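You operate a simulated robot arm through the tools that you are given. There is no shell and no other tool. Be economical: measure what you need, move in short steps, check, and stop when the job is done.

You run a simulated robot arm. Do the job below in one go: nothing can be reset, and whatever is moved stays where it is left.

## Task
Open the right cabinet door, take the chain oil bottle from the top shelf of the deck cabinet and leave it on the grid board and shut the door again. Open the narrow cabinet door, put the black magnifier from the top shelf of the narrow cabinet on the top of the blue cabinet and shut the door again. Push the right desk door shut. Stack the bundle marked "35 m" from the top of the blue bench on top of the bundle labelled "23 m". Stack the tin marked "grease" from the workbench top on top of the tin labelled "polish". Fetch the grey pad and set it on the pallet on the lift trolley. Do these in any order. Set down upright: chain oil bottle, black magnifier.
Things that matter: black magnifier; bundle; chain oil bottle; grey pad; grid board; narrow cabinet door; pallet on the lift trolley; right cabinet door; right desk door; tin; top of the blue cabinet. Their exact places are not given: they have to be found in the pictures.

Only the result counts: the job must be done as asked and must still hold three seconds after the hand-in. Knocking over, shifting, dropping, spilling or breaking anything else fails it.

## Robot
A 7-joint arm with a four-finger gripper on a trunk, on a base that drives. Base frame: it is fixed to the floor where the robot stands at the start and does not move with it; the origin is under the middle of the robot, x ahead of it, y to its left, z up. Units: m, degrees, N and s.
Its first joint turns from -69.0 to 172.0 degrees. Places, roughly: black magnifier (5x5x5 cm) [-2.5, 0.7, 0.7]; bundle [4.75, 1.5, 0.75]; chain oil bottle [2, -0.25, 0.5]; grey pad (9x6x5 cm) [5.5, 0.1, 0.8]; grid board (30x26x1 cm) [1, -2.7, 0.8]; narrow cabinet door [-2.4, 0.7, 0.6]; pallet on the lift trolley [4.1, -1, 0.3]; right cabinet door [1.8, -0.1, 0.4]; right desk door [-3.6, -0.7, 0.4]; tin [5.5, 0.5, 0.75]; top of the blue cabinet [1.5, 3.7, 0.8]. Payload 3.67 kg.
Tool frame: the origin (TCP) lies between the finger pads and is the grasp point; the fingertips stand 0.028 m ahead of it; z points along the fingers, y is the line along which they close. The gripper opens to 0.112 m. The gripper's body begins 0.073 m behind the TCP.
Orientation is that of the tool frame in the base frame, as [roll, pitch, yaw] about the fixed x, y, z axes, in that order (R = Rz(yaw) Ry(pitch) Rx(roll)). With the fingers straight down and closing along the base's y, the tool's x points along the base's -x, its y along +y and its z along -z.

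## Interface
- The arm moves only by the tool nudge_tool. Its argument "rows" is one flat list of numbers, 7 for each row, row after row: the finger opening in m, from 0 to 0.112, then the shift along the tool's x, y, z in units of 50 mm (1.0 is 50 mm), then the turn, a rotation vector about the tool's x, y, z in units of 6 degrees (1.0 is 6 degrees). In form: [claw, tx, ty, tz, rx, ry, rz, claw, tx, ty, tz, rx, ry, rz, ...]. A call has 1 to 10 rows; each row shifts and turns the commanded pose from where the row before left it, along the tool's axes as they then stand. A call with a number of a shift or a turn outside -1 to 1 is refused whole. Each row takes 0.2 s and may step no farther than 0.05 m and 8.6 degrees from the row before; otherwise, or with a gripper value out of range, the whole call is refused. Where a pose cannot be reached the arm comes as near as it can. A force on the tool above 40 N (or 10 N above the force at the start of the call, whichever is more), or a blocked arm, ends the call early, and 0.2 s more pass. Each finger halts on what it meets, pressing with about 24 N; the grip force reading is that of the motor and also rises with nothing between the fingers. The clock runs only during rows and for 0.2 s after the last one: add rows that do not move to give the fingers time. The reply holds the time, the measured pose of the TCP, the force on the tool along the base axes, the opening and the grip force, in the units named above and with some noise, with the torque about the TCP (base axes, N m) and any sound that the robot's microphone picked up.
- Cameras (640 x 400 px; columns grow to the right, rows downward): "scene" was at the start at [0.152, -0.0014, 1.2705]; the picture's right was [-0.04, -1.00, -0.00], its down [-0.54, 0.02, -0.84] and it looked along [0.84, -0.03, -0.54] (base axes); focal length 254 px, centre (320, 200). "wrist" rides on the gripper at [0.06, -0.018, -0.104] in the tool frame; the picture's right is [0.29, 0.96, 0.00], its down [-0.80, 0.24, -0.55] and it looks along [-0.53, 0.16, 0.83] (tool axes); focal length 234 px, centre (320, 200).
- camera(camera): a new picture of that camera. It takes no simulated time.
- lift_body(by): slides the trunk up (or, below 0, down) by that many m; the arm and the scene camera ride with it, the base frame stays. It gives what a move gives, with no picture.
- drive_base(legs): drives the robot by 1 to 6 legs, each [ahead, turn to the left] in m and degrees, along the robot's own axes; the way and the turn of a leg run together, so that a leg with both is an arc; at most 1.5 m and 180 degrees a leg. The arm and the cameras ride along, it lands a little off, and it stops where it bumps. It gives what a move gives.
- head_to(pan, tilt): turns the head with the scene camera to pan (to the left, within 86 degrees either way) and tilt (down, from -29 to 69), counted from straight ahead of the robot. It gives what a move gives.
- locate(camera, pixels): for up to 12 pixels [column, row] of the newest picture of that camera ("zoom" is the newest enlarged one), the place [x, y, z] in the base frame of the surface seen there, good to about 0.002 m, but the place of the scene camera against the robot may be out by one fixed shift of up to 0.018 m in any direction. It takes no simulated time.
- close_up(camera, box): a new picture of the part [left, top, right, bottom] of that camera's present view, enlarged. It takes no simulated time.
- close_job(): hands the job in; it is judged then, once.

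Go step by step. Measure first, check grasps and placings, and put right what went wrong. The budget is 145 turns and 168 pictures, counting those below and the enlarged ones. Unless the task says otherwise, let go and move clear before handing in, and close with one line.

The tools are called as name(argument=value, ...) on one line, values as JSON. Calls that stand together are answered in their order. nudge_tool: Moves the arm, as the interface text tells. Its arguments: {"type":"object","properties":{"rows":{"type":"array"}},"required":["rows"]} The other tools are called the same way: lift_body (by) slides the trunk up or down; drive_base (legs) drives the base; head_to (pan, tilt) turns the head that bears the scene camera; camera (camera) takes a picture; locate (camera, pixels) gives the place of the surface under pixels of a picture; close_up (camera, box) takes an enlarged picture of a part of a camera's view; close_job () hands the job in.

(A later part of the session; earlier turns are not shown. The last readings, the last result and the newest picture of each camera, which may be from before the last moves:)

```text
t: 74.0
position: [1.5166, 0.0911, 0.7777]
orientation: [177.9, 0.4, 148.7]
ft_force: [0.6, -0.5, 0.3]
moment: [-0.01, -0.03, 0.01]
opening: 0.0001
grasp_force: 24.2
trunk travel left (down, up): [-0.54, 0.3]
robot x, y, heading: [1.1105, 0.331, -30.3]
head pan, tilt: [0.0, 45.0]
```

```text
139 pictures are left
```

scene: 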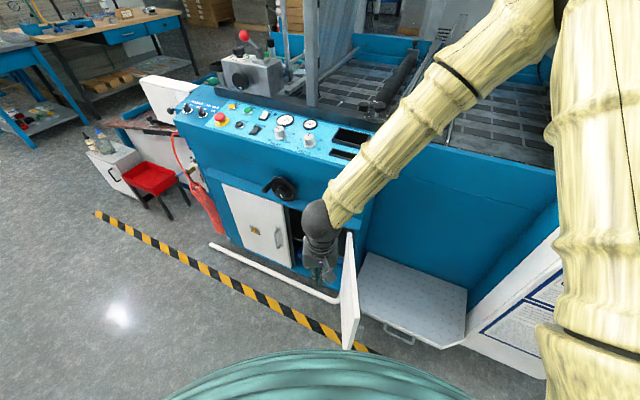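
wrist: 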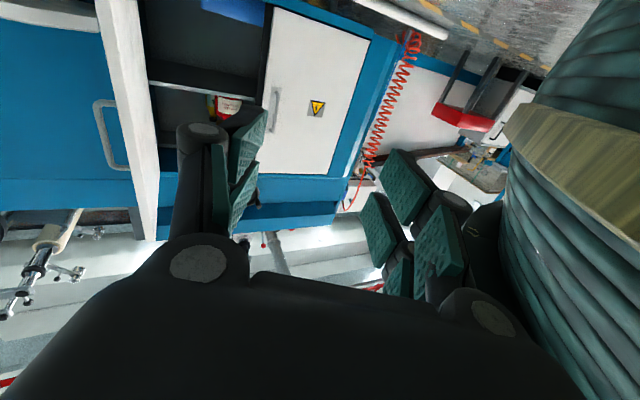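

Stand is good, but I'll back off 0.4 to pitch the gripper horizontal at long reach in free air.

drive_base(legs=[[-0.4, 0]])

nudge_tool(rows=[0.06, -0.9, 0, 0, 0, -1, 0, 0.06, -0.9, 0, 0.1, 0, -1, 0, 0.06, -0.9, 0, 0.2, 0, -1, 0, 0.06, -0.8, 0, 0.4, 0, -1, 0, 0.06, -0.7, 0, 0.5, 0, -1, 0, 0.06, -0.6, 0, 0.6, 0, -1, 0, 0.06, -0.5, 0, 0.7, 0, -1, 0, 0.06, -0.4, 0, 0.7, 0, -1, 0, 0.06, -0.2, 0, 0.8, 0, -1, 0, 0.06, -0.1, 0, 0.8, 0, -1, 0])

nudge_tool(rows=[0.06, 0, 0, 0, 0, -1, 0, 0.06, 0, 0, 0, 0, -1, 0, 0.06, 0, 0, 0, 0, -1, 0, 0.06, 0, 0, 0, 0, -1, 0, 0.06, 0, 0, 0, 0, -1, 0, 0.06, 0, 0, 0, 0, 0, 0])

camera(camera="scene")

```text
t: 76.5
position: [1.1675, 0.2947, 0.7782]
orientation: [177.8, 0.5, 148.4]
ft_force: [0.0, 0.6, 0.5]
moment: [0.0, 0.02, 0.02]
opening: 0.0
grasp_force: 24.0
trunk travel left (down, up): [-0.54, 0.3]
robot x, y, heading: [0.7638, 0.5325, -30.6]
head pan, tilt: [0.0, 45.0]
```

```text
t: 78.7
position: [1.5256, 0.0796, 0.6883]
orientation: [175.5, 60.4, 144.5]
ft_force: [0.2, 0.7, -0.9]
moment: [-0.01, 0.05, -0.01]
opening: 0.0599
grasp_force: 0.0
trunk travel left (down, up): [-0.54, 0.3]
robot x, y, heading: [0.7661, 0.5288, -31.1]
head pan, tilt: [0.0, 45.0]
```

```text
t: 80.1
position: [1.5242, 0.0794, 0.6902]
orientation: [77.6, 87.7, 45.9]
ft_force: [1.0, -0.9, 0.3]
moment: [-0.02, -0.03, 0.0]
opening: 0.0599
grasp_force: 0.2
trunk travel left (down, up): [-0.54, 0.3]
robot x, y, heading: [0.7623, 0.533, -30.8]
head pan, tilt: [0.0, 45.0]
```

```text
138 pictures are left
```

scene: 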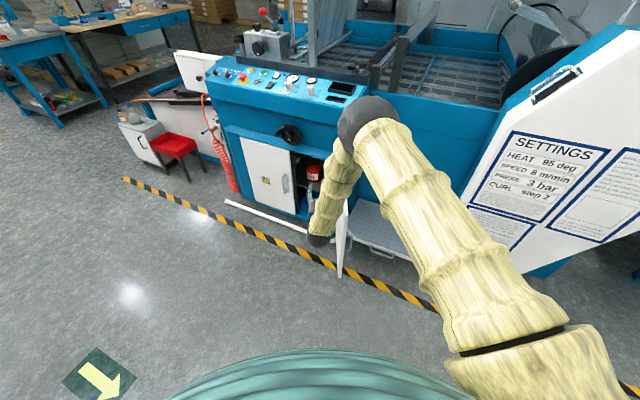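

locate(camera="scene", pixels=[[365, 115], [345, 130], [322, 238], [500, 330], [470, 260], [580, 370], [340, 270], [346, 205]])

camera(camera="wrist")

```text
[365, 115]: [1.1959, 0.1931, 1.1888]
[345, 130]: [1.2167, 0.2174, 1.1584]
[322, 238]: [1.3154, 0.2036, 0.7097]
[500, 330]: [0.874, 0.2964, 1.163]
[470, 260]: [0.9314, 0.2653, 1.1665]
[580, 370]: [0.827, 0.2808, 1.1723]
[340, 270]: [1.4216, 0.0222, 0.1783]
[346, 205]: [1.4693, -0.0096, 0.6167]
```

```text
137 pictures are left
```

wrist: 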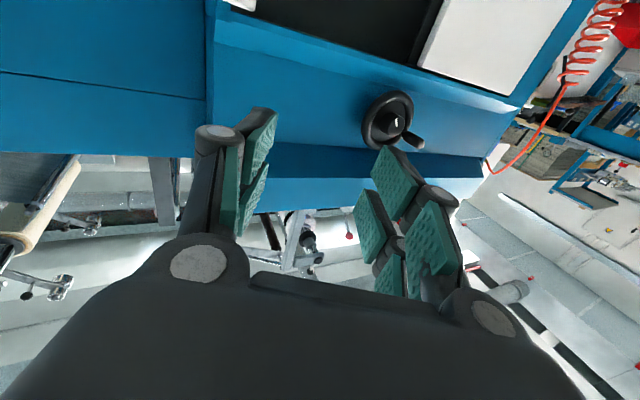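

Shoulder ends up ≈0.15 ahead, 0.2 right of the robot axis, so with the trunk fully down the arm will be near level. Drive to a new pre-stand at (1.015,0.795) heading -41, then lower trunk while raising the tool.

drive_base(legs=[[0, 77.5], [0.364, 0], [0, -87.5]])

lift_body(by=-0.3)

nudge_tool(rows=[0.06, -0.8, 0, 0, 0, 0, 0, 0.06, -0.8, 0, 0, 0, 0, 0, 0.06, -0.8, 0, 0, 0, 0, 0, 0.06, -0.8, 0, 0, 0, 0, 0, 0.06, -0.8, 0, 0, 0, 0, 0, 0.06, -0.8, 0, 0, 0, 0, 0, 0.06, -0.8, 0, 0, 0, 0, 0, 0.06, -0.8, 0, 0, 0, 0, 0])

lift_body(by=-0.24)

camera(camera="scene")

```text
t: 89.5
position: [1.6863, 0.2273, 0.6889]
orientation: [79.5, 87.7, 38.4]
ft_force: [0.3, 0.3, 0.4]
moment: [0.01, 0.0, 0.01]
opening: 0.0601
grasp_force: 0.1
trunk travel left (down, up): [-0.54, 0.3]
robot x, y, heading: [1.0113, 0.7991, -40.3]
head pan, tilt: [0.0, 45.0]
```

```text
t: 92.5
position: [1.6865, 0.2281, 0.3893]
orientation: [79.3, 87.6, 38.3]
ft_force: [-1.0, -0.3, -0.8]
moment: [-0.02, 0.02, -0.02]
opening: 0.0597
grasp_force: 0.1
trunk travel left (down, up): [-0.24, 0.6]
robot x, y, heading: [1.011, 0.8, -40.6]
head pan, tilt: [0.0, 45.0]
```

```text
t: 94.3
position: [1.6776, 0.2204, 0.7094]
orientation: [78.8, 87.7, 37.8]
ft_force: [0.4, 0.6, 0.2]
moment: [-0.03, -0.02, 0.0]
opening: 0.0599
grasp_force: 0.2
trunk travel left (down, up): [-0.24, 0.6]
robot x, y, heading: [1.0104, 0.7985, -40.3]
head pan, tilt: [0.0, 45.0]
```

```text
t: 96.8
position: [1.678, 0.2188, 0.4704]
orientation: [79.2, 87.7, 38.1]
ft_force: [0.3, -0.3, -0.4]
moment: [0.0, 0.01, 0.02]
opening: 0.0599
grasp_force: 0.0
trunk travel left (down, up): [0.0, 0.84]
robot x, y, heading: [1.0104, 0.7987, -40.2]
head pan, tilt: [0.0, 45.0]
```

```text
136 pictures are left
```

scene: 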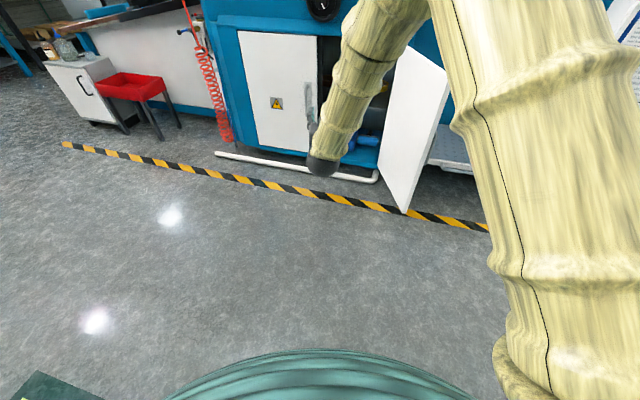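

Now shift right 0.13, rotate to the entry angle, raise to z≈0.515, then drive forward 0.25.

nudge_tool(rows=[0.06, -0.3, -0.8, 0, 0, 0, 0, 0.06, -0.3, -0.8, 0, 0, 0, 0, 0.06, -0.3, -0.8, 0, 0, 0, 0, 0.06, 0, -0.2, 0, -0.8, 0, 0, 0.06, 0, 0, 0, -0.87, 0, 0])

drive_base(legs=[[0.24, 0]])

camera(camera="wrist")

camera(camera="scene")

```text
t: 98.0
position: [1.5896, 0.1208, 0.5087]
orientation: [69.6, 87.5, 38.7]
ft_force: [0.8, 0.2, 0.5]
moment: [0.02, 0.0, -0.06]
opening: 0.0599
grasp_force: 0.1
trunk travel left (down, up): [0.0, 0.84]
robot x, y, heading: [1.0081, 0.7962, -40.2]
head pan, tilt: [0.0, 45.0]
```

```text
t: 99.7
position: [1.7735, -0.0338, 0.509]
orientation: [69.4, 87.7, 38.5]
ft_force: [0.6, 0.1, 0.2]
moment: [0.01, 0.02, 0.02]
opening: 0.06
grasp_force: 0.1
trunk travel left (down, up): [0.0, 0.84]
robot x, y, heading: [1.1901, 0.6446, -40.6]
head pan, tilt: [0.0, 45.0]
```

```text
135 pictures are left
```

wrist: 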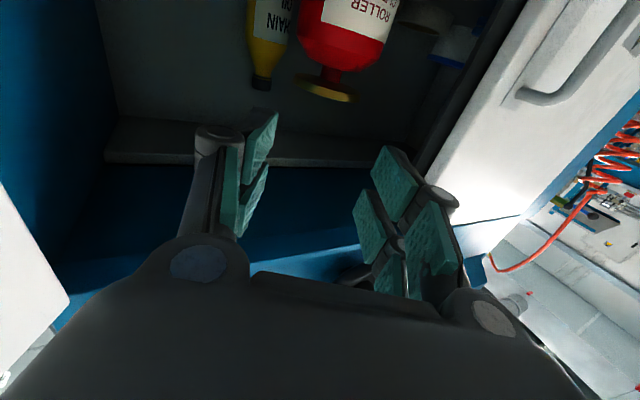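

```text
134 pictures are left
```

scene: 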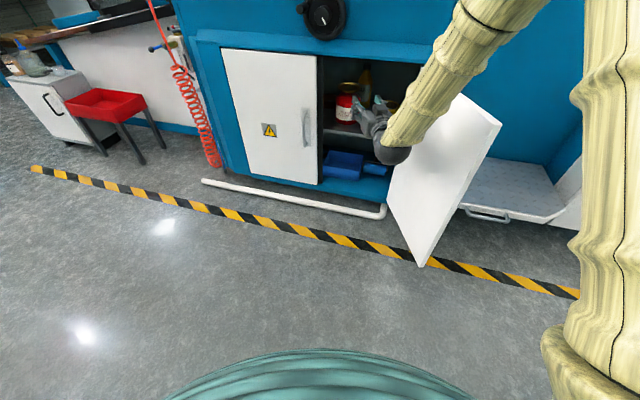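

The wrist view shows "…HAIN OIL" on the bottle (265,40) and the jar (330,60). Measure them.

locate(camera="wrist", pixels=[[262, 84], [254, 78], [271, 78], [265, 60], [250, 40], [286, 40], [325, 94], [298, 80], [352, 98], [310, 50], [385, 50], [260, 150]])

close_up(camera="wrist", box=[200, 0, 440, 170])

```text
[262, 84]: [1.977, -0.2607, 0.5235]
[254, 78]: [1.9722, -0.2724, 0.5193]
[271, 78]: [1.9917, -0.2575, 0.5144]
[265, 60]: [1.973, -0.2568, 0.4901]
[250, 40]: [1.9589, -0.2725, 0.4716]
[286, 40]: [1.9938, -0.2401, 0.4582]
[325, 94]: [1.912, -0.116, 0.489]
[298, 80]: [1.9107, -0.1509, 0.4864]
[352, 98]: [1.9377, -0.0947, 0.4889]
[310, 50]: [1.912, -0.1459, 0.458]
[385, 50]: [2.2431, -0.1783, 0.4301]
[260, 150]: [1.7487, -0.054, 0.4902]
```

```text
2.35 times, centred on (320, 85) of wrist
```

zoom: 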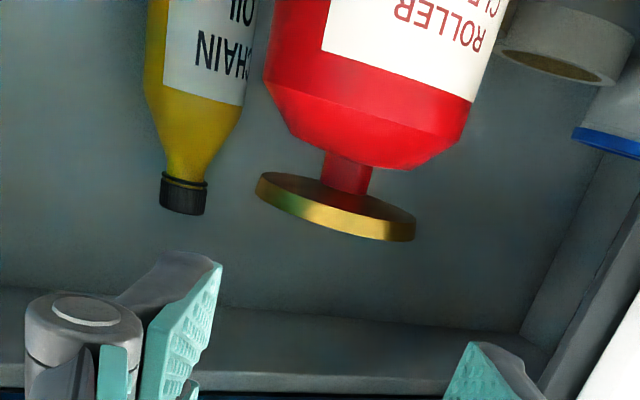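

Cap axis ≈(1.985,-0.268), jar lid top z≈0.49. Advance halfway at z≈0.516 (above the lid), moving right as I go.

nudge_tool(rows=[0.06, -0.14, -0.3, 0.6, 0, 0, 0, 0.06, 0, -0.3, 0.6, 0, 0, 0, 0.06, 0, -0.3, 0.6, 0, 0, 0, 0.06, 0, -0.3, 0.6, 0, 0, 0, 0.06, 0, -0.2, 0.6, 0, 0, 0, 0.06, 0, 0, 0, 0, 0, 0])

camera(camera="wrist")

camera(camera="scene")

```text
t: 101.1
position: [1.8675, -0.1714, 0.5156]
orientation: [69.7, 87.7, 38.6]
ft_force: [0.1, 0.2, -0.5]
moment: [0.01, -0.01, 0.02]
opening: 0.0601
grasp_force: 0.1
trunk travel left (down, up): [0.0, 0.84]
robot x, y, heading: [1.1947, 0.6456, -40.3]
head pan, tilt: [0.0, 45.0]
```

```text
132 pictures are left
```

wrist: 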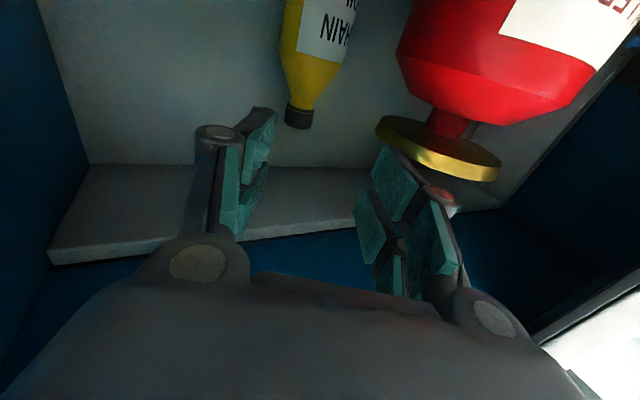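

```text
131 pictures are left
```

scene: 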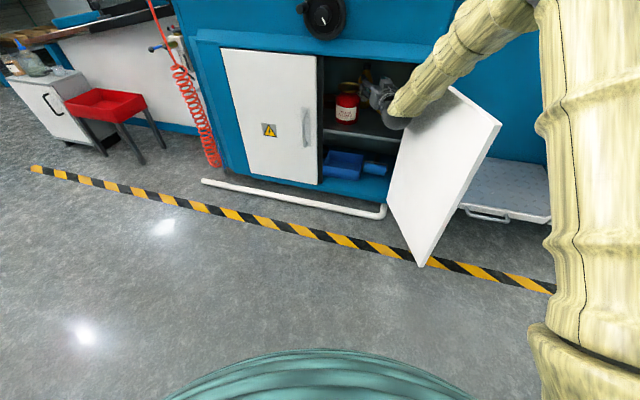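

locate(camera="wrist", pixels=[[298, 112], [287, 112], [312, 115], [299, 126], [440, 175], [400, 150], [490, 178]])

locate(camera="scene", pixels=[[440, 90], [405, 115], [420, 60], [390, 65], [500, 30]])

```text
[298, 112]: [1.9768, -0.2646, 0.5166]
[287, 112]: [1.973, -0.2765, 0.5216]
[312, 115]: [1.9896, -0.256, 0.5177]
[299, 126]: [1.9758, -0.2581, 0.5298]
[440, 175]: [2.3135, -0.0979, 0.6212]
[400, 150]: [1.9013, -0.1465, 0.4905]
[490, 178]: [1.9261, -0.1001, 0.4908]
```

```text
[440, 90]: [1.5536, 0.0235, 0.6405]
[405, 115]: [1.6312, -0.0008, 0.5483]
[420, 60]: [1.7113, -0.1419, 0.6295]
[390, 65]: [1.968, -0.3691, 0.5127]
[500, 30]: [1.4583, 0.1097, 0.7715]
```

Cap confirmed at (1.986,-0.2685), z 0.505–0.53. Advance the remaining 0.15.

nudge_tool(rows=[0.06, 0, -0.2, 0.6, 0, 0, 0, 0.06, 0, -0.15, 0.6, 0, 0, 0, 0.06, 0, -0.1, 0.6, 0, 0, 0, 0.06, 0, 0, 0.6, 0, 0, 0, 0.06, 0, 0, 0.56, 0, 0, 0, 0.06, 0, 0, 0, 0, 0, 0])

camera(camera="wrist")

camera(camera="scene")

```text
t: 102.5
position: [1.9813, -0.2668, 0.5164]
orientation: [70.2, 87.8, 39.2]
ft_force: [-0.2, -0.4, -0.5]
moment: [0.01, -0.05, -0.02]
opening: 0.06
grasp_force: 0.1
trunk travel left (down, up): [0.0, 0.84]
robot x, y, heading: [1.1952, 0.6429, -40.2]
head pan, tilt: [0.0, 45.0]
```

```text
130 pictures are left
```

wrist: 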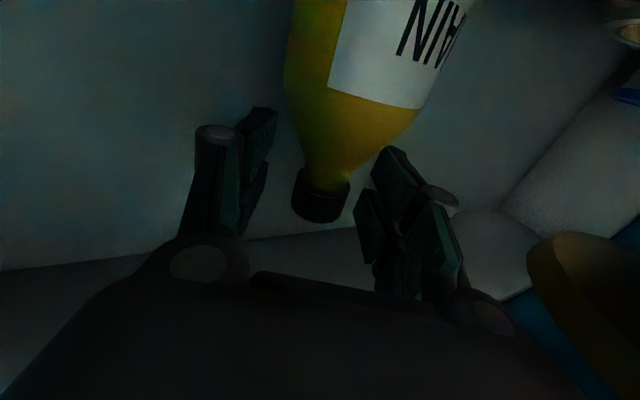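

```text
129 pictures are left
```

scene: 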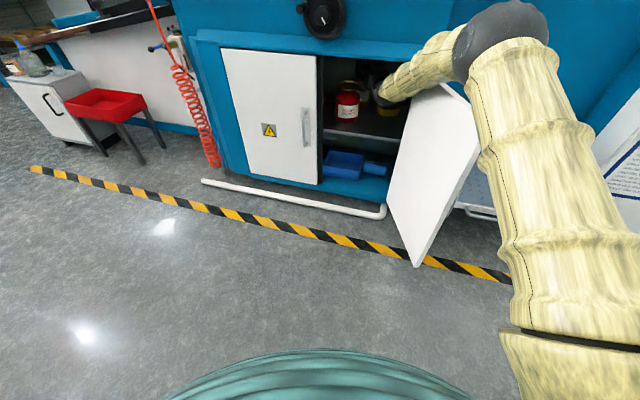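

The cap sits between the pads. Close, then lift slightly.

nudge_tool(rows=[0.0, 0, 0, 0, 0, 0, 0, 0.0, 0, 0, 0, 0, 0, 0, 0.0, 0, 0, 0, 0, 0, 0])

nudge_tool(rows=[0.0, -0.24, 0, 0, 0, 0, 0, 0.0, 0, 0, 0, 0, 0, 0])

camera(camera="wrist")

```text
t: 103.3
position: [1.9811, -0.2669, 0.5175]
orientation: [69.4, 87.7, 38.4]
ft_force: [-1.0, -1.5, -0.4]
moment: [-0.15, -0.02, 0.01]
opening: 0.0375
grasp_force: 24.1
trunk travel left (down, up): [0.0, 0.84]
robot x, y, heading: [1.1954, 0.647, -40.4]
head pan, tilt: [0.0, 45.0]
```

```text
t: 103.9
position: [1.9813, -0.2672, 0.5273]
orientation: [70.9, 87.7, 39.9]
ft_force: [-0.4, -0.5, -3.7]
moment: [0.02, 0.04, 0.01]
opening: 0.0284
grasp_force: 23.7
trunk travel left (down, up): [0.0, 0.84]
robot x, y, heading: [1.1911, 0.6436, -40.0]
head pan, tilt: [0.0, 45.0]
```

```text
128 pictures are left
```

wrist: 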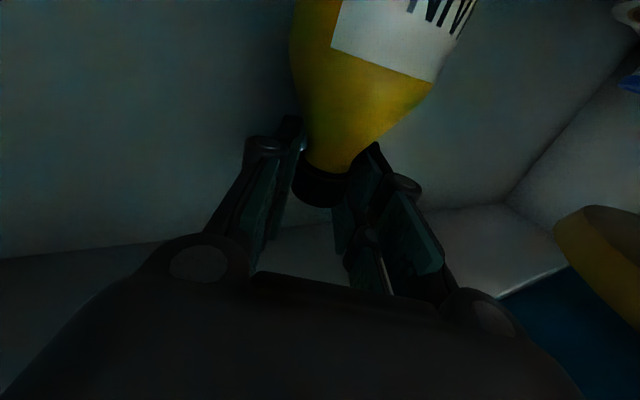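

Grip now 0.028 on the cap with ~3.7 N weight. Lift another 1 cm and check the base.

nudge_tool(rows=[0.0, -0.2, 0, 0, 0, 0, 0, 0.0, 0, 0, 0, 0, 0, 0])

close_up(camera="scene", box=[315, 60, 425, 150])

```text
t: 104.5
position: [1.9815, -0.2676, 0.5359]
orientation: [74.2, 87.7, 43.3]
ft_force: [0.8, 0.5, -3.2]
moment: [-0.04, 0.04, 0.0]
opening: 0.0284
grasp_force: 24.3
trunk travel left (down, up): [0.0, 0.84]
robot x, y, heading: [1.1942, 0.6437, -40.5]
head pan, tilt: [0.0, 45.0]
```

```text
4.44 times, centred on (370, 105) of scene
```

zoom: 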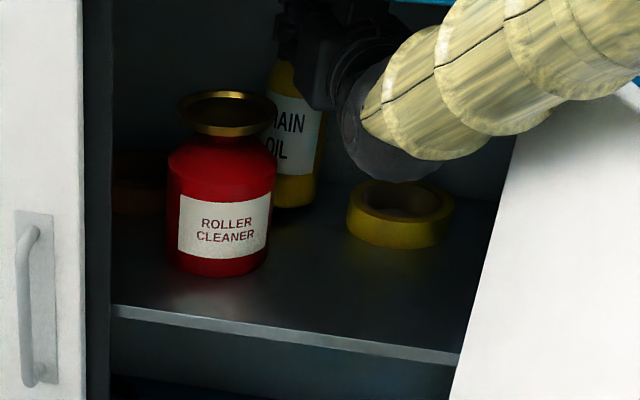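

Bottle is clear of the shelf. Straight retreat along the tool axis keeps ~2.5 cm from the jar; back out slowly.

nudge_tool(rows=[0.0, 0, 0, -0.5, 0, 0, 0, 0.0, 0, 0, -0.5, 0, 0, 0, 0.0, 0, 0, -0.5, 0, 0, 0, 0.0, 0, 0, -0.5, 0, 0, 0, 0.0, 0, 0, -0.5, 0, 0, 0, 0.0, 0, 0, -0.5, 0, 0, 0, 0.0, 0, 0, 0, 0, 0, 0])

camera(camera="scene")

close_up(camera="scene", box=[315, 60, 425, 150])

```text
t: 106.1
position: [1.8566, -0.1848, 0.5357]
orientation: [71.7, 87.9, 41.0]
ft_force: [0.7, 0.5, -3.4]
moment: [0.0, 0.05, 0.02]
opening: 0.0281
grasp_force: 24.1
trunk travel left (down, up): [0.0, 0.84]
robot x, y, heading: [1.1946, 0.6449, -39.8]
head pan, tilt: [0.0, 45.0]
```

```text
126 pictures are left
```

scene: 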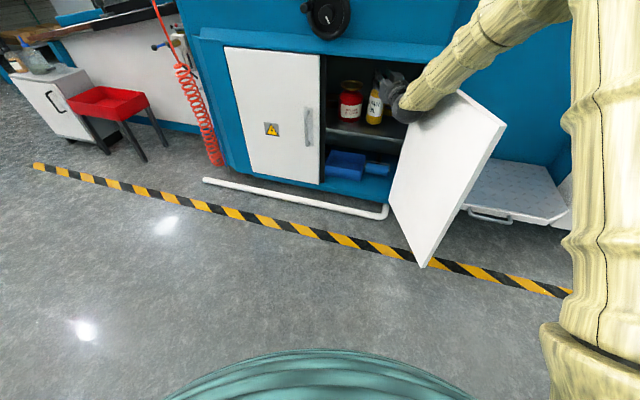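

```text
4.44 times, centred on (370, 105) of scene
```

zoom: 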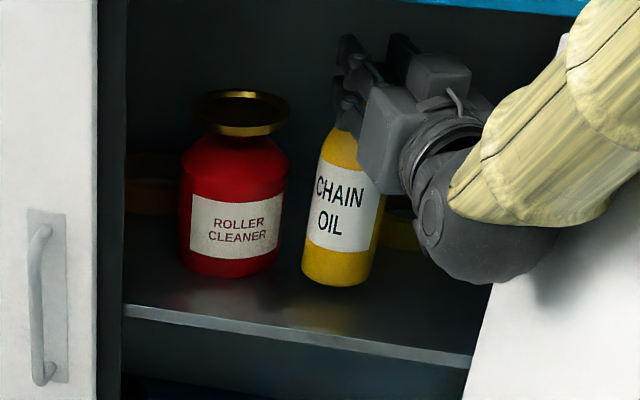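

Clear of the jar. Continue straight out of the cabinet.

nudge_tool(rows=[0.0, 0, 0.3, -0.67, 0, 0, 0, 0.0, 0, 0.31, -0.67, 0, 0, 0, 0.0, 0, 0.31, -0.67, 0, 0, 0, 0.0, 0, 0.31, -0.67, 0, 0, 0, 0.0, 0, 0.31, -0.67, 0, 0, 0, 0.0, 0, 0.31, -0.67, 0, 0, 0, 0.0, 0, 0.31, -0.67, 0, 0, 0, 0.0, 0, 0.31, -0.67, 0, 0, 0, 0.0, 0, 0.31, -0.67, 0, 0, 0, 0.0, 0, 0, 0, 0, 0, 0])

camera(camera="scene")

```text
t: 108.3
position: [1.6657, 0.0847, 0.5381]
orientation: [69.5, 87.7, 38.4]
ft_force: [1.1, -0.3, -3.3]
moment: [-0.01, 0.03, 0.0]
opening: 0.0284
grasp_force: 23.9
trunk travel left (down, up): [0.0, 0.84]
robot x, y, heading: [1.1922, 0.647, -40.2]
head pan, tilt: [0.0, 45.0]
```

```text
124 pictures are left
```

scene: 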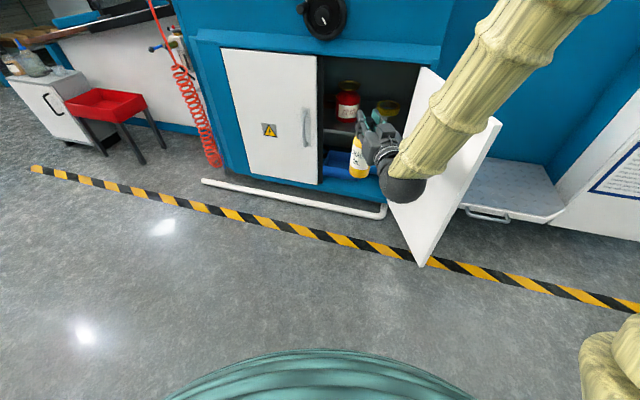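

Bottle is out. Raise the trunk, back away and turn toward the grid board side.

lift_body(by=0.4)

drive_base(legs=[[-0.6, 0], [0, -61]])

head_to(pan=15, tilt=28)

camera(camera="scene")

```text
t: 112.2
position: [1.6645, 0.0833, 0.9383]
orientation: [69.9, 87.6, 39.0]
ft_force: [-0.5, 0.0, -3.5]
moment: [-0.01, 0.06, -0.01]
opening: 0.0282
grasp_force: 23.8
trunk travel left (down, up): [-0.4, 0.44]
robot x, y, heading: [1.1974, 0.6463, -40.4]
head pan, tilt: [0.0, 45.0]
```

```text
t: 118.3
position: [0.4734, 0.3477, 0.9371]
orientation: [69.9, 87.6, -22.3]
ft_force: [-0.5, 0.1, -3.2]
moment: [0.08, 0.03, 0.04]
opening: 0.0282
grasp_force: 23.7
trunk travel left (down, up): [-0.4, 0.44]
robot x, y, heading: [0.7371, 1.0311, -101.6]
head pan, tilt: [0.0, 45.0]
```

```text
t: 119.1
position: [0.4736, 0.347, 0.937]
orientation: [70.1, 87.7, -22.0]
ft_force: [0.7, 0.1, -3.2]
moment: [0.02, 0.01, -0.01]
opening: 0.0287
grasp_force: 24.1
trunk travel left (down, up): [-0.4, 0.44]
robot x, y, heading: [0.7351, 1.0288, -101.1]
head pan, tilt: [15.0, 28.0]
```

```text
123 pictures are left
```

scene: 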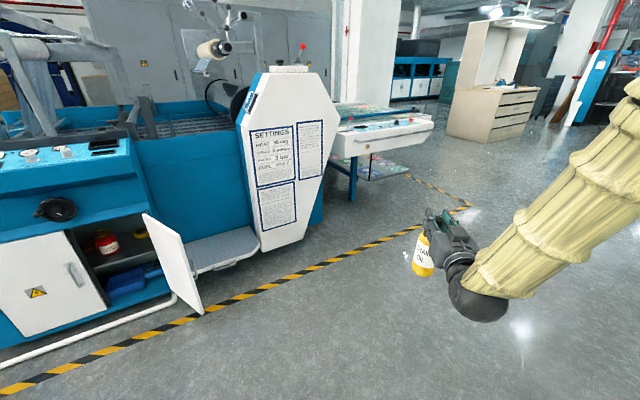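

locate(camera="scene", pixels=[[330, 130], [430, 125], [425, 145], [265, 235], [345, 190], [460, 200], [360, 150], [390, 170]])

close_up(camera="scene", box=[310, 70, 470, 190])

```text
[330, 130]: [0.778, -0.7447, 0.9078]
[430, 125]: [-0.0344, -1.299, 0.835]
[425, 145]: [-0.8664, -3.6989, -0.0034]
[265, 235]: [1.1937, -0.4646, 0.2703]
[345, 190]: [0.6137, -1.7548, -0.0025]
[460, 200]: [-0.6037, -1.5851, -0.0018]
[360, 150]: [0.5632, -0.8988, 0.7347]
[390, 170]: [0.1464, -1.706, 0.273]
```

```text
3.33 times, centred on (390, 130) of scene
```

zoom: 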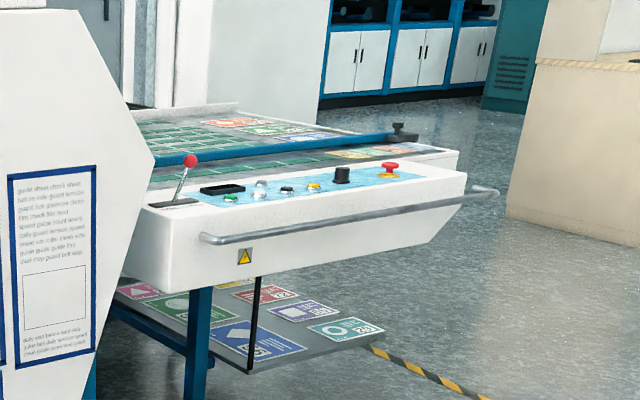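

The bed's console runs from (0.78,-0.74) to (-0.03,-1.30); the grid board should be behind it. Drive around its right end and look.

drive_base(legs=[[0, -12], [1.4, 0], [1.46, 0], [0, 60]])

camera(camera="scene")

```text
t: 132.4
position: [-0.6392, -2.0311, 0.9112]
orientation: [-134.1, 88.1, 123.3]
ft_force: [1.1, -2.2, -6.3]
moment: [-0.19, -0.08, 0.0]
opening: 0.0291
grasp_force: 24.7
trunk travel left (down, up): [-0.4, 0.44]
robot x, y, heading: [-0.3068, -1.3721, -103.1]
head pan, tilt: [15.0, 28.0]
stopped in leg 3: the robot was blocked; the commanded pose is now the measured one
```

```text
121 pictures are left
```

scene: 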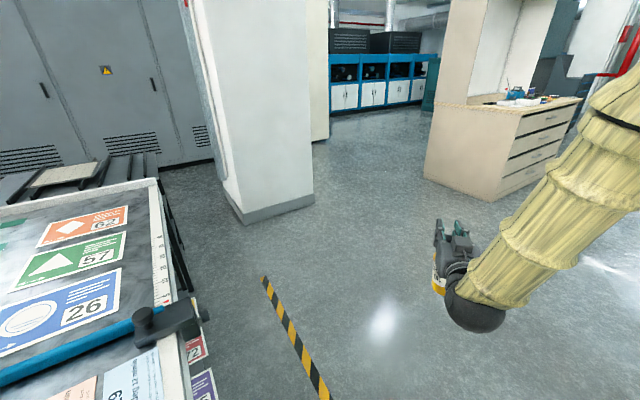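

I bumped the console corner with the base; back away first. Check the board candidate at (65,175).

locate(camera="scene", pixels=[[65, 175], [35, 185], [95, 168], [150, 190], [190, 300], [110, 165], [260, 200], [440, 200]])

close_up(camera="scene", box=[400, 180, 540, 340])

drive_base(legs=[[-0.08, -8], [0, -35], [0.25, 0]])

```text
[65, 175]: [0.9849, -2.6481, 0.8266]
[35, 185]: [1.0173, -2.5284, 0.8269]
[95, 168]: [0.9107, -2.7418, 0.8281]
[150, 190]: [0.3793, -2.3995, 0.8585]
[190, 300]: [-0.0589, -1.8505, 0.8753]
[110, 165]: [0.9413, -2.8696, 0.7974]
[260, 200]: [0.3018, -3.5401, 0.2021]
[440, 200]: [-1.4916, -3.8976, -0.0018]
```

```text
2.50 times, centred on (470, 260) of scene
```

zoom: 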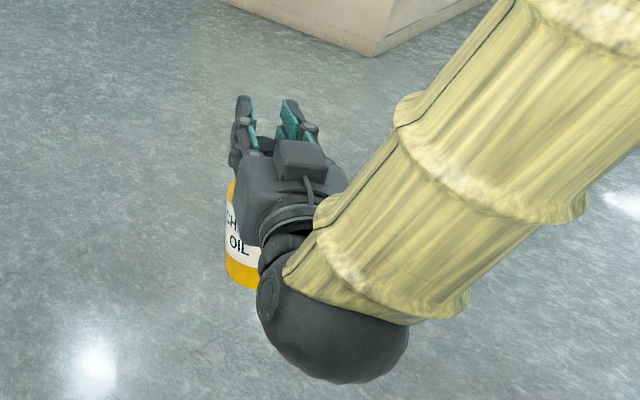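

```text
t: 133.7
position: [-0.6953, -1.9013, 0.9197]
orientation: [-116.3, 87.7, 132.8]
ft_force: [0.1, -0.5, -2.4]
moment: [0.02, -0.02, -0.01]
opening: 0.0287
grasp_force: 24.3
trunk travel left (down, up): [-0.4, 0.44]
robot x, y, heading: [-0.2822, -1.2916, -111.9]
head pan, tilt: [15.0, 28.0]
stopped in leg 2: the robot was blocked; the commanded pose is now the measured one
```

The grid board is confirmed at about (0.985,-2.65,0.827). Raise the trunk so the bottle clears the bed, turn left, then reverse away from the console corner.

lift_body(by=0.3)

drive_base(legs=[[0, 30], [-0.25, 0]])

```text
t: 136.7
position: [-0.6938, -1.9026, 1.2189]
orientation: [-114.7, 87.6, 134.4]
ft_force: [0.3, 0.0, -2.9]
moment: [-0.02, -0.05, 0.01]
opening: 0.0282
grasp_force: 24.3
trunk travel left (down, up): [-0.7, 0.14]
robot x, y, heading: [-0.2861, -1.2923, -111.6]
head pan, tilt: [15.0, 28.0]
```

```text
t: 140.0
position: [-0.3752, -1.7728, 1.22]
orientation: [-112.5, 87.6, 166.2]
ft_force: [-0.3, 1.3, -3.3]
moment: [0.06, -0.02, 0.0]
opening: 0.0284
grasp_force: 24.1
trunk travel left (down, up): [-0.7, 0.14]
robot x, y, heading: [-0.3179, -1.0461, -81.9]
head pan, tilt: [15.0, 28.0]
```

head_to(pan=15, tilt=35)

camera(camera="scene")

```text
t: 140.7
position: [-0.3752, -1.7749, 1.2192]
orientation: [-114.5, 87.6, 164.2]
ft_force: [-0.3, -0.7, -3.6]
moment: [0.04, -0.03, 0.01]
opening: 0.0284
grasp_force: 23.9
trunk travel left (down, up): [-0.7, 0.14]
robot x, y, heading: [-0.3161, -1.0458, -81.7]
head pan, tilt: [15.0, 35.0]
```

```text
119 pictures are left
```

scene: 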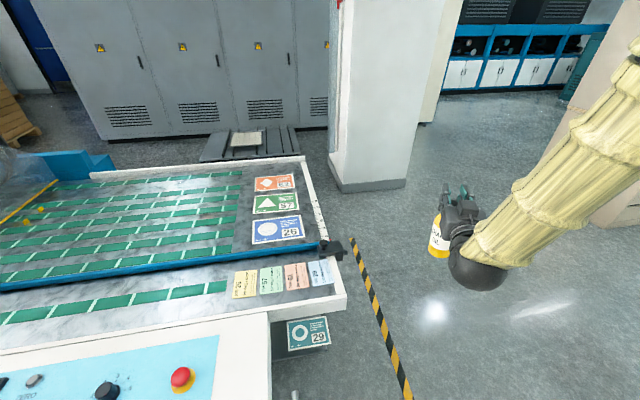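

locate(camera="scene", pixels=[[346, 298], [300, 158], [345, 248], [340, 190], [405, 183], [330, 170], [245, 140], [295, 145], [232, 148], [258, 132], [205, 155], [330, 320]])

close_up(camera="scene", box=[180, 110, 360, 230])

```text
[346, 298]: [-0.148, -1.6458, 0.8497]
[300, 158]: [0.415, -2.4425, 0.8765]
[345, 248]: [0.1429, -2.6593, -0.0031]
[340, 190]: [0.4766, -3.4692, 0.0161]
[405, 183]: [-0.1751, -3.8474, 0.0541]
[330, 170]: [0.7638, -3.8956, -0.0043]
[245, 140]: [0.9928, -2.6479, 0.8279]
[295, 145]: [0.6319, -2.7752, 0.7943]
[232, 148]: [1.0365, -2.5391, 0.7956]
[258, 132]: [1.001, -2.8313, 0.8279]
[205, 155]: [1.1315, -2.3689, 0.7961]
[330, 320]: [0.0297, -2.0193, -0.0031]
```

```text
3.33 times, centred on (270, 170) of scene
```

zoom: 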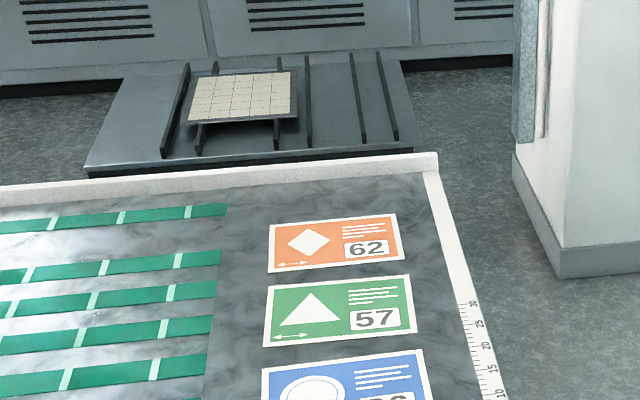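

Board top z≈0.828 on a low rack, reachable from the gap by the pillar. Drive via (-0.62,-1.75) and (-0.35,-2.80) to (0.12,-2.78).

drive_base(legs=[[0, -31.7], [0.767, 0], [0, 38], [1.084, 0], [0, 78]])

head_to(pan=5, tilt=30)

camera(camera="scene")

```text
t: 156.7
position: [0.3766, -2.9117, 1.2191]
orientation: [-114.1, 87.6, -110.0]
ft_force: [0.3, -0.2, -3.0]
moment: [0.01, 0.0, -0.01]
opening: 0.0281
grasp_force: 24.1
trunk travel left (down, up): [-0.7, 0.14]
robot x, y, heading: [-0.3478, -2.7919, 3.8]
head pan, tilt: [15.0, 35.0]
```

```text
t: 157.4
position: [0.3773, -2.9124, 1.2197]
orientation: [-114.2, 87.7, -110.3]
ft_force: [-1.2, -0.5, -3.7]
moment: [0.01, 0.03, -0.01]
opening: 0.0283
grasp_force: 23.7
trunk travel left (down, up): [-0.7, 0.14]
robot x, y, heading: [-0.3437, -2.7926, 3.8]
head pan, tilt: [5.0, 30.0]
```

```text
117 pictures are left
```

scene: 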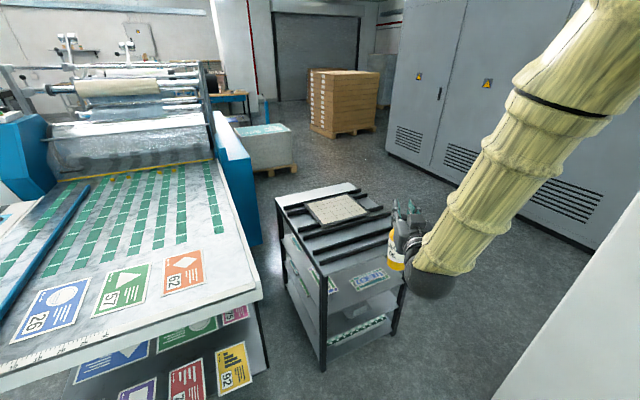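

locate(camera="scene", pixels=[[335, 210], [305, 208], [345, 195], [365, 208], [325, 225], [322, 365], [390, 225], [275, 200], [352, 183], [322, 265], [240, 300]])

drive_base(legs=[[0.35, 6]])

```text
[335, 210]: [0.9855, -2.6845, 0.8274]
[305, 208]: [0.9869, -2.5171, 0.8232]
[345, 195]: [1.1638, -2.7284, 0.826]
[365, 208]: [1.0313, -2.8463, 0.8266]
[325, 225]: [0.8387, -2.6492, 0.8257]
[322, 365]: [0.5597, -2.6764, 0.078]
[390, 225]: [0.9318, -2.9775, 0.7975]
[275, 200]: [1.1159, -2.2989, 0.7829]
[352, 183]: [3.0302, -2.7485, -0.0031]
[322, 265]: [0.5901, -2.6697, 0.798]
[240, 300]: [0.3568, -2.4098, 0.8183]
```

```text
t: 159.7
position: [0.7361, -2.7944, 1.2185]
orientation: [-115.3, 87.6, -105.2]
ft_force: [0.5, -0.4, -4.7]
moment: [0.03, 0.04, 0.03]
opening: 0.0284
grasp_force: 24.6
trunk travel left (down, up): [-0.7, 0.14]
robot x, y, heading: [0.0049, -2.7563, 9.6]
head pan, tilt: [5.0, 30.0]
```

Move over the board's middle (0.97,-2.685), then lower the trunk 0.2.

nudge_tool(rows=[0.0, 0, 0.3, 0.8, 0, 0, 0, 0.0, 0, 0.3, 0.8, 0, 0, 0, 0.0, 0, 0.3, 0.8, 0, 0, 0, 0.0, 0, 0.2, 0.8, 0, 0, 0, 0.0, 0, 0.2, 0.8, 0, 0, 0, 0.0, 0, 0, 0.98, 0, 0, 0, 0.0, 0, 0, 0, 0, 0, 0])

lift_body(by=-0.19)

camera(camera="scene")

camera(camera="wrist")

```text
t: 161.3
position: [0.9672, -2.6887, 1.2135]
orientation: [-112.4, 87.6, -102.2]
ft_force: [-0.6, 1.0, -1.9]
moment: [0.02, 0.09, -0.03]
opening: 0.0283
grasp_force: 23.8
trunk travel left (down, up): [-0.7, 0.14]
robot x, y, heading: [0.0069, -2.7553, 9.3]
head pan, tilt: [5.0, 30.0]
```

```text
t: 163.4
position: [0.9689, -2.6877, 1.0229]
orientation: [-114.4, 87.6, -104.3]
ft_force: [-0.9, 0.2, -3.3]
moment: [0.03, 0.0, 0.03]
opening: 0.0283
grasp_force: 23.6
trunk travel left (down, up): [-0.51, 0.33]
robot x, y, heading: [0.0062, -2.7544, 10.0]
head pan, tilt: [5.0, 30.0]
```

```text
116 pictures are left
```

scene: 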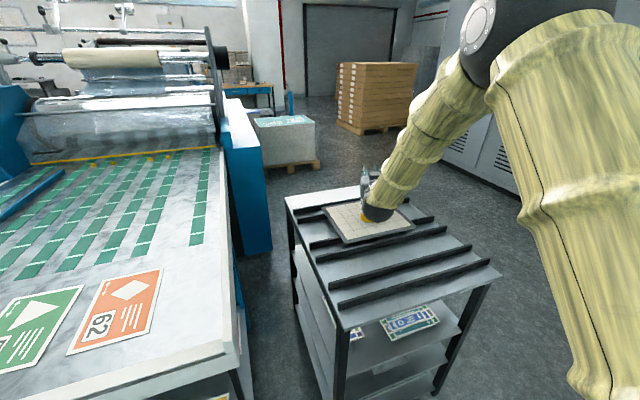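

```text
115 pictures are left
```

wrist: 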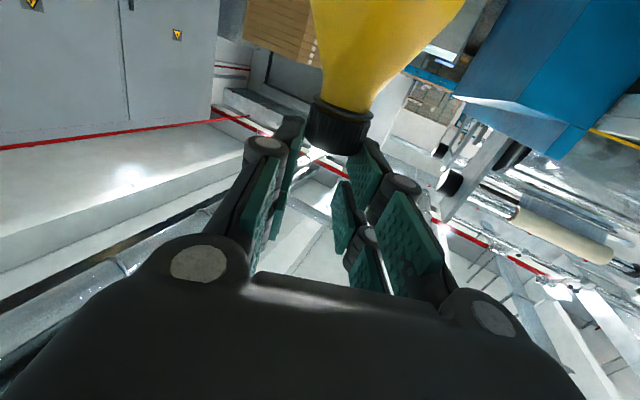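

nudge_tool(rows=[0.0, 0.14, 0, 0, 0, 0, 0, 0.0, 0.14, 0, 0, 0, 0, 0, 0.0, 0.14, 0, 0, 0, 0, 0, 0.0, 0.14, 0, 0, 0, 0, 0, 0.0, 0, 0, 0, 0, 0, 0])

close_up(camera="scene", box=[310, 150, 430, 260])

```text
t: 164.6
position: [0.9668, -2.6898, 0.9965]
orientation: [-110.4, 87.7, -100.3]
ft_force: [0.6, -3.3, 24.5]
moment: [0.08, -0.45, -0.07]
opening: 0.0285
grasp_force: 23.4
trunk travel left (down, up): [-0.51, 0.33]
robot x, y, heading: [0.0058, -2.754, 9.4]
head pan, tilt: [5.0, 30.0]
```

```text
3.64 times, centred on (370, 205) of scene
```

zoom: 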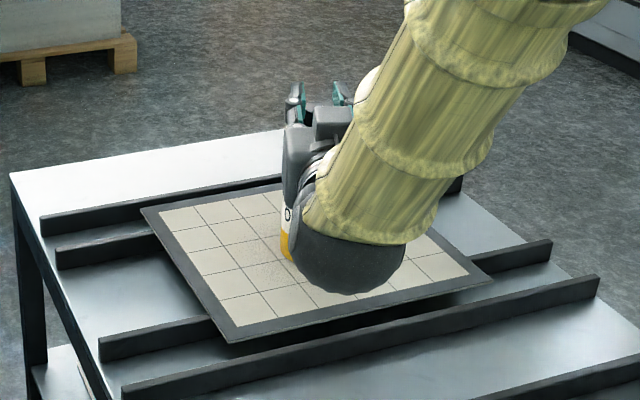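

Contact (24 N up). Ease up 2 mm, open, and retreat straight back.

nudge_tool(rows=[0.0, -0.04, 0, 0, 0, 0, 0, 0.03, 0, 0, 0, 0, 0, 0, 0.04, 0, 0, 0, 0, 0, 0, 0.07, 0, 0, 0, 0, 0, 0, 0.07, 0, 0, 0, 0, 0, 0])

nudge_tool(rows=[0.07, 0, 0, -0.4, 0, 0, 0, 0.07, 0, 0, -0.6, 0, 0, 0, 0.07, 0, 0, -0.8, 0, 0, 0, 0.07, 0, 0, -0.9, 0, 0, 0, 0.07, -0.5, 0, -0.8, 0, 0, 0, 0.07, -0.9, 0, 0, 0, 0, 0, 0.07, -0.9, 0, 0, 0, 0, 0])

close_up(camera="scene", box=[290, 130, 450, 250])

```text
t: 165.8
position: [0.9685, -2.6899, 0.9973]
orientation: [-114.6, 87.6, -104.4]
ft_force: [0.8, 0.2, -0.2]
moment: [0.0, -0.05, 0.01]
opening: 0.0699
grasp_force: 0.1
trunk travel left (down, up): [-0.51, 0.33]
robot x, y, heading: [0.0048, -2.7513, 9.5]
head pan, tilt: [5.0, 30.0]
```

```text
t: 167.4
position: [0.7954, -2.7168, 1.1136]
orientation: [-113.1, 87.6, -103.0]
ft_force: [-1.5, -0.1, 0.7]
moment: [-0.02, 0.02, -0.02]
opening: 0.0702
grasp_force: 0.0
trunk travel left (down, up): [-0.51, 0.33]
robot x, y, heading: [0.0058, -2.7533, 9.5]
head pan, tilt: [5.0, 30.0]
```

```text
3.33 times, centred on (370, 190) of scene
```

zoom: 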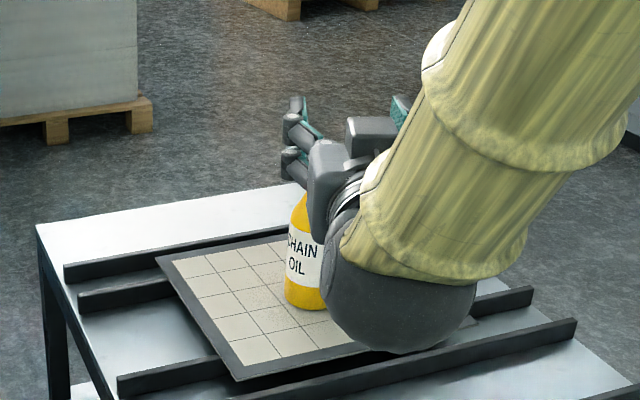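

The chain oil bottle stands upright on the board. Next the west side: reverse out, turn around and look.

drive_base(legs=[[-0.36, -6], [0, -170], [0.6, 0]])

head_to(pan=-10, tilt=22)

camera(camera="scene")

```text
t: 179.6
position: [-1.7188, -3.0826, 1.1123]
orientation: [-114.8, 87.5, 81.4]
ft_force: [0.1, -0.5, -0.1]
moment: [0.0, -0.01, -0.01]
opening: 0.0699
grasp_force: 0.1
trunk travel left (down, up): [-0.51, 0.33]
robot x, y, heading: [-0.931, -2.9597, -164.2]
head pan, tilt: [5.0, 30.0]
```

```text
t: 180.3
position: [-1.7182, -3.0835, 1.1132]
orientation: [-114.3, 87.5, 82.0]
ft_force: [-0.5, -0.3, -0.7]
moment: [0.0, -0.01, 0.04]
opening: 0.0699
grasp_force: 0.0
trunk travel left (down, up): [-0.51, 0.33]
robot x, y, heading: [-0.9305, -2.9598, -164.2]
head pan, tilt: [-10.0, 22.0]
```

```text
112 pictures are left
```

scene: 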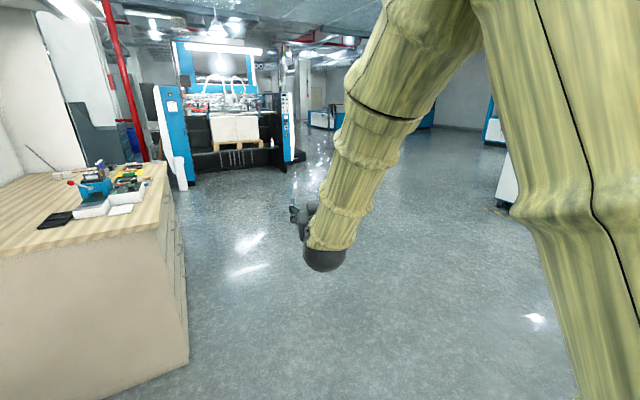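

drive_base(legs=[[0, -76], [1.2, 0]])

head_to(pan=20, tilt=22)

camera(camera="scene")

```text
t: 189.7
position: [-1.8242, -1.1847, 1.1137]
orientation: [-114.6, 87.6, 5.3]
ft_force: [0.8, 0.0, 0.1]
moment: [0.0, -0.03, 0.04]
opening: 0.0699
grasp_force: 0.0
trunk travel left (down, up): [-0.51, 0.33]
robot x, y, heading: [-1.5198, -1.9206, 119.3]
head pan, tilt: [-10.0, 22.0]
```

```text
t: 190.7
position: [-1.8254, -1.1848, 1.1116]
orientation: [-114.2, 87.6, 5.6]
ft_force: [0.2, -0.8, -0.6]
moment: [0.01, -0.02, -0.01]
opening: 0.0701
grasp_force: 0.0
trunk travel left (down, up): [-0.51, 0.33]
robot x, y, heading: [-1.5206, -1.9194, 119.8]
head pan, tilt: [20.0, 22.0]
```

```text
111 pictures are left
```

scene: 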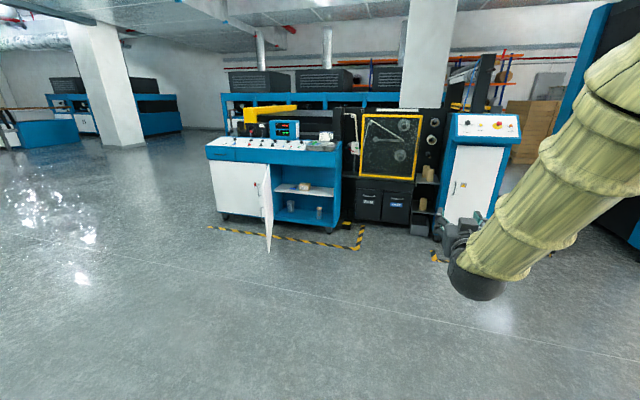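

The desk with its open door (267,215) and the narrow cabinet (465,190) are both in view. Measure.

close_up(camera="scene", box=[200, 100, 360, 260])

locate(camera="scene", pixels=[[213, 165], [258, 170], [340, 160], [265, 165], [270, 200], [268, 252], [275, 225], [330, 225], [445, 150], [498, 152], [450, 185], [485, 225]])

```text
2.50 times, centred on (280, 180) of scene
```

zoom: 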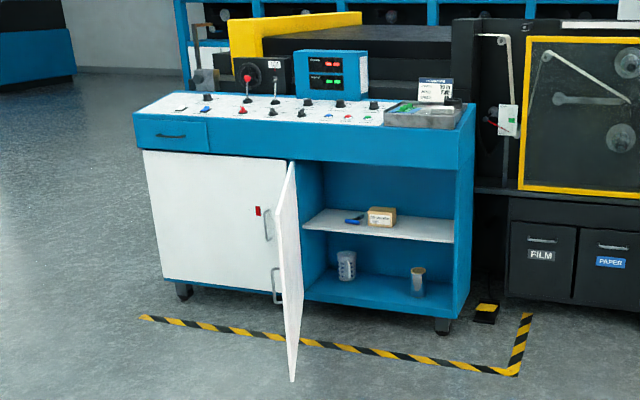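

```text
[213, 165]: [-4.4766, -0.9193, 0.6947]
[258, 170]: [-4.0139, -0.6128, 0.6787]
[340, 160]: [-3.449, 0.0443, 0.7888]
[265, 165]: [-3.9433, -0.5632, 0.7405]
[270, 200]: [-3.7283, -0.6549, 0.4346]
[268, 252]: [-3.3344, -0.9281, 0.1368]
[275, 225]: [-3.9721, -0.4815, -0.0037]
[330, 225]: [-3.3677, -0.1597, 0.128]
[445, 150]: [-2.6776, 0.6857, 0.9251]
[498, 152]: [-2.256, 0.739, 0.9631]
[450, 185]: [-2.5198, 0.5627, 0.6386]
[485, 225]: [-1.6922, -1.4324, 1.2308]
```

The desk door's hinge is ≈(-3.99,-0.59), free edge (-3.33,-0.93): open ~61°. Drive to (-3.4,-1.85) facing it.

drive_base(legs=[[0, 58], [0.94, 0], [0.94, 0], [0, -73]])

lift_body(by=-0.51)

head_to(pan=5, tilt=30)

camera(camera="scene")

```text
t: 205.9
position: [-3.5233, -1.0785, 1.1132]
orientation: [-114.4, 87.7, -8.6]
ft_force: [0.1, 0.4, 0.2]
moment: [0.0, 0.01, 0.0]
opening: 0.0699
grasp_force: 0.2
trunk travel left (down, up): [-0.51, 0.33]
robot x, y, heading: [-3.4085, -1.8637, 105.7]
head pan, tilt: [20.0, 22.0]
```

```text
refused: -0.51 is not a number from -0.4 to 0.4
```

```text
t: 206.6
position: [-3.5235, -1.0769, 1.1131]
orientation: [-114.5, 87.6, -8.8]
ft_force: [-0.3, 0.6, -0.3]
moment: [0.01, 0.05, -0.01]
opening: 0.0699
grasp_force: 0.0
trunk travel left (down, up): [-0.51, 0.33]
robot x, y, heading: [-3.408, -1.8621, 105.6]
head pan, tilt: [5.0, 30.0]
```

```text
109 pictures are left
```

scene: 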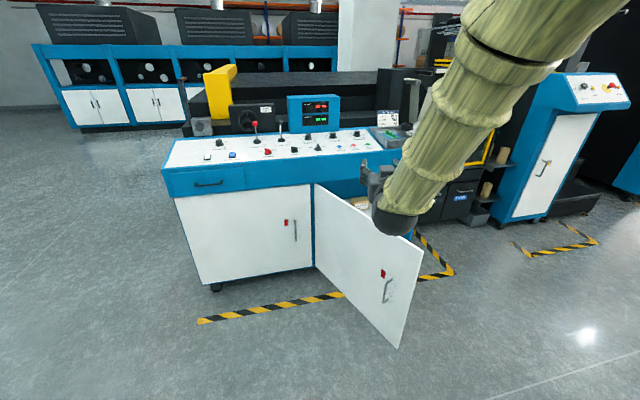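

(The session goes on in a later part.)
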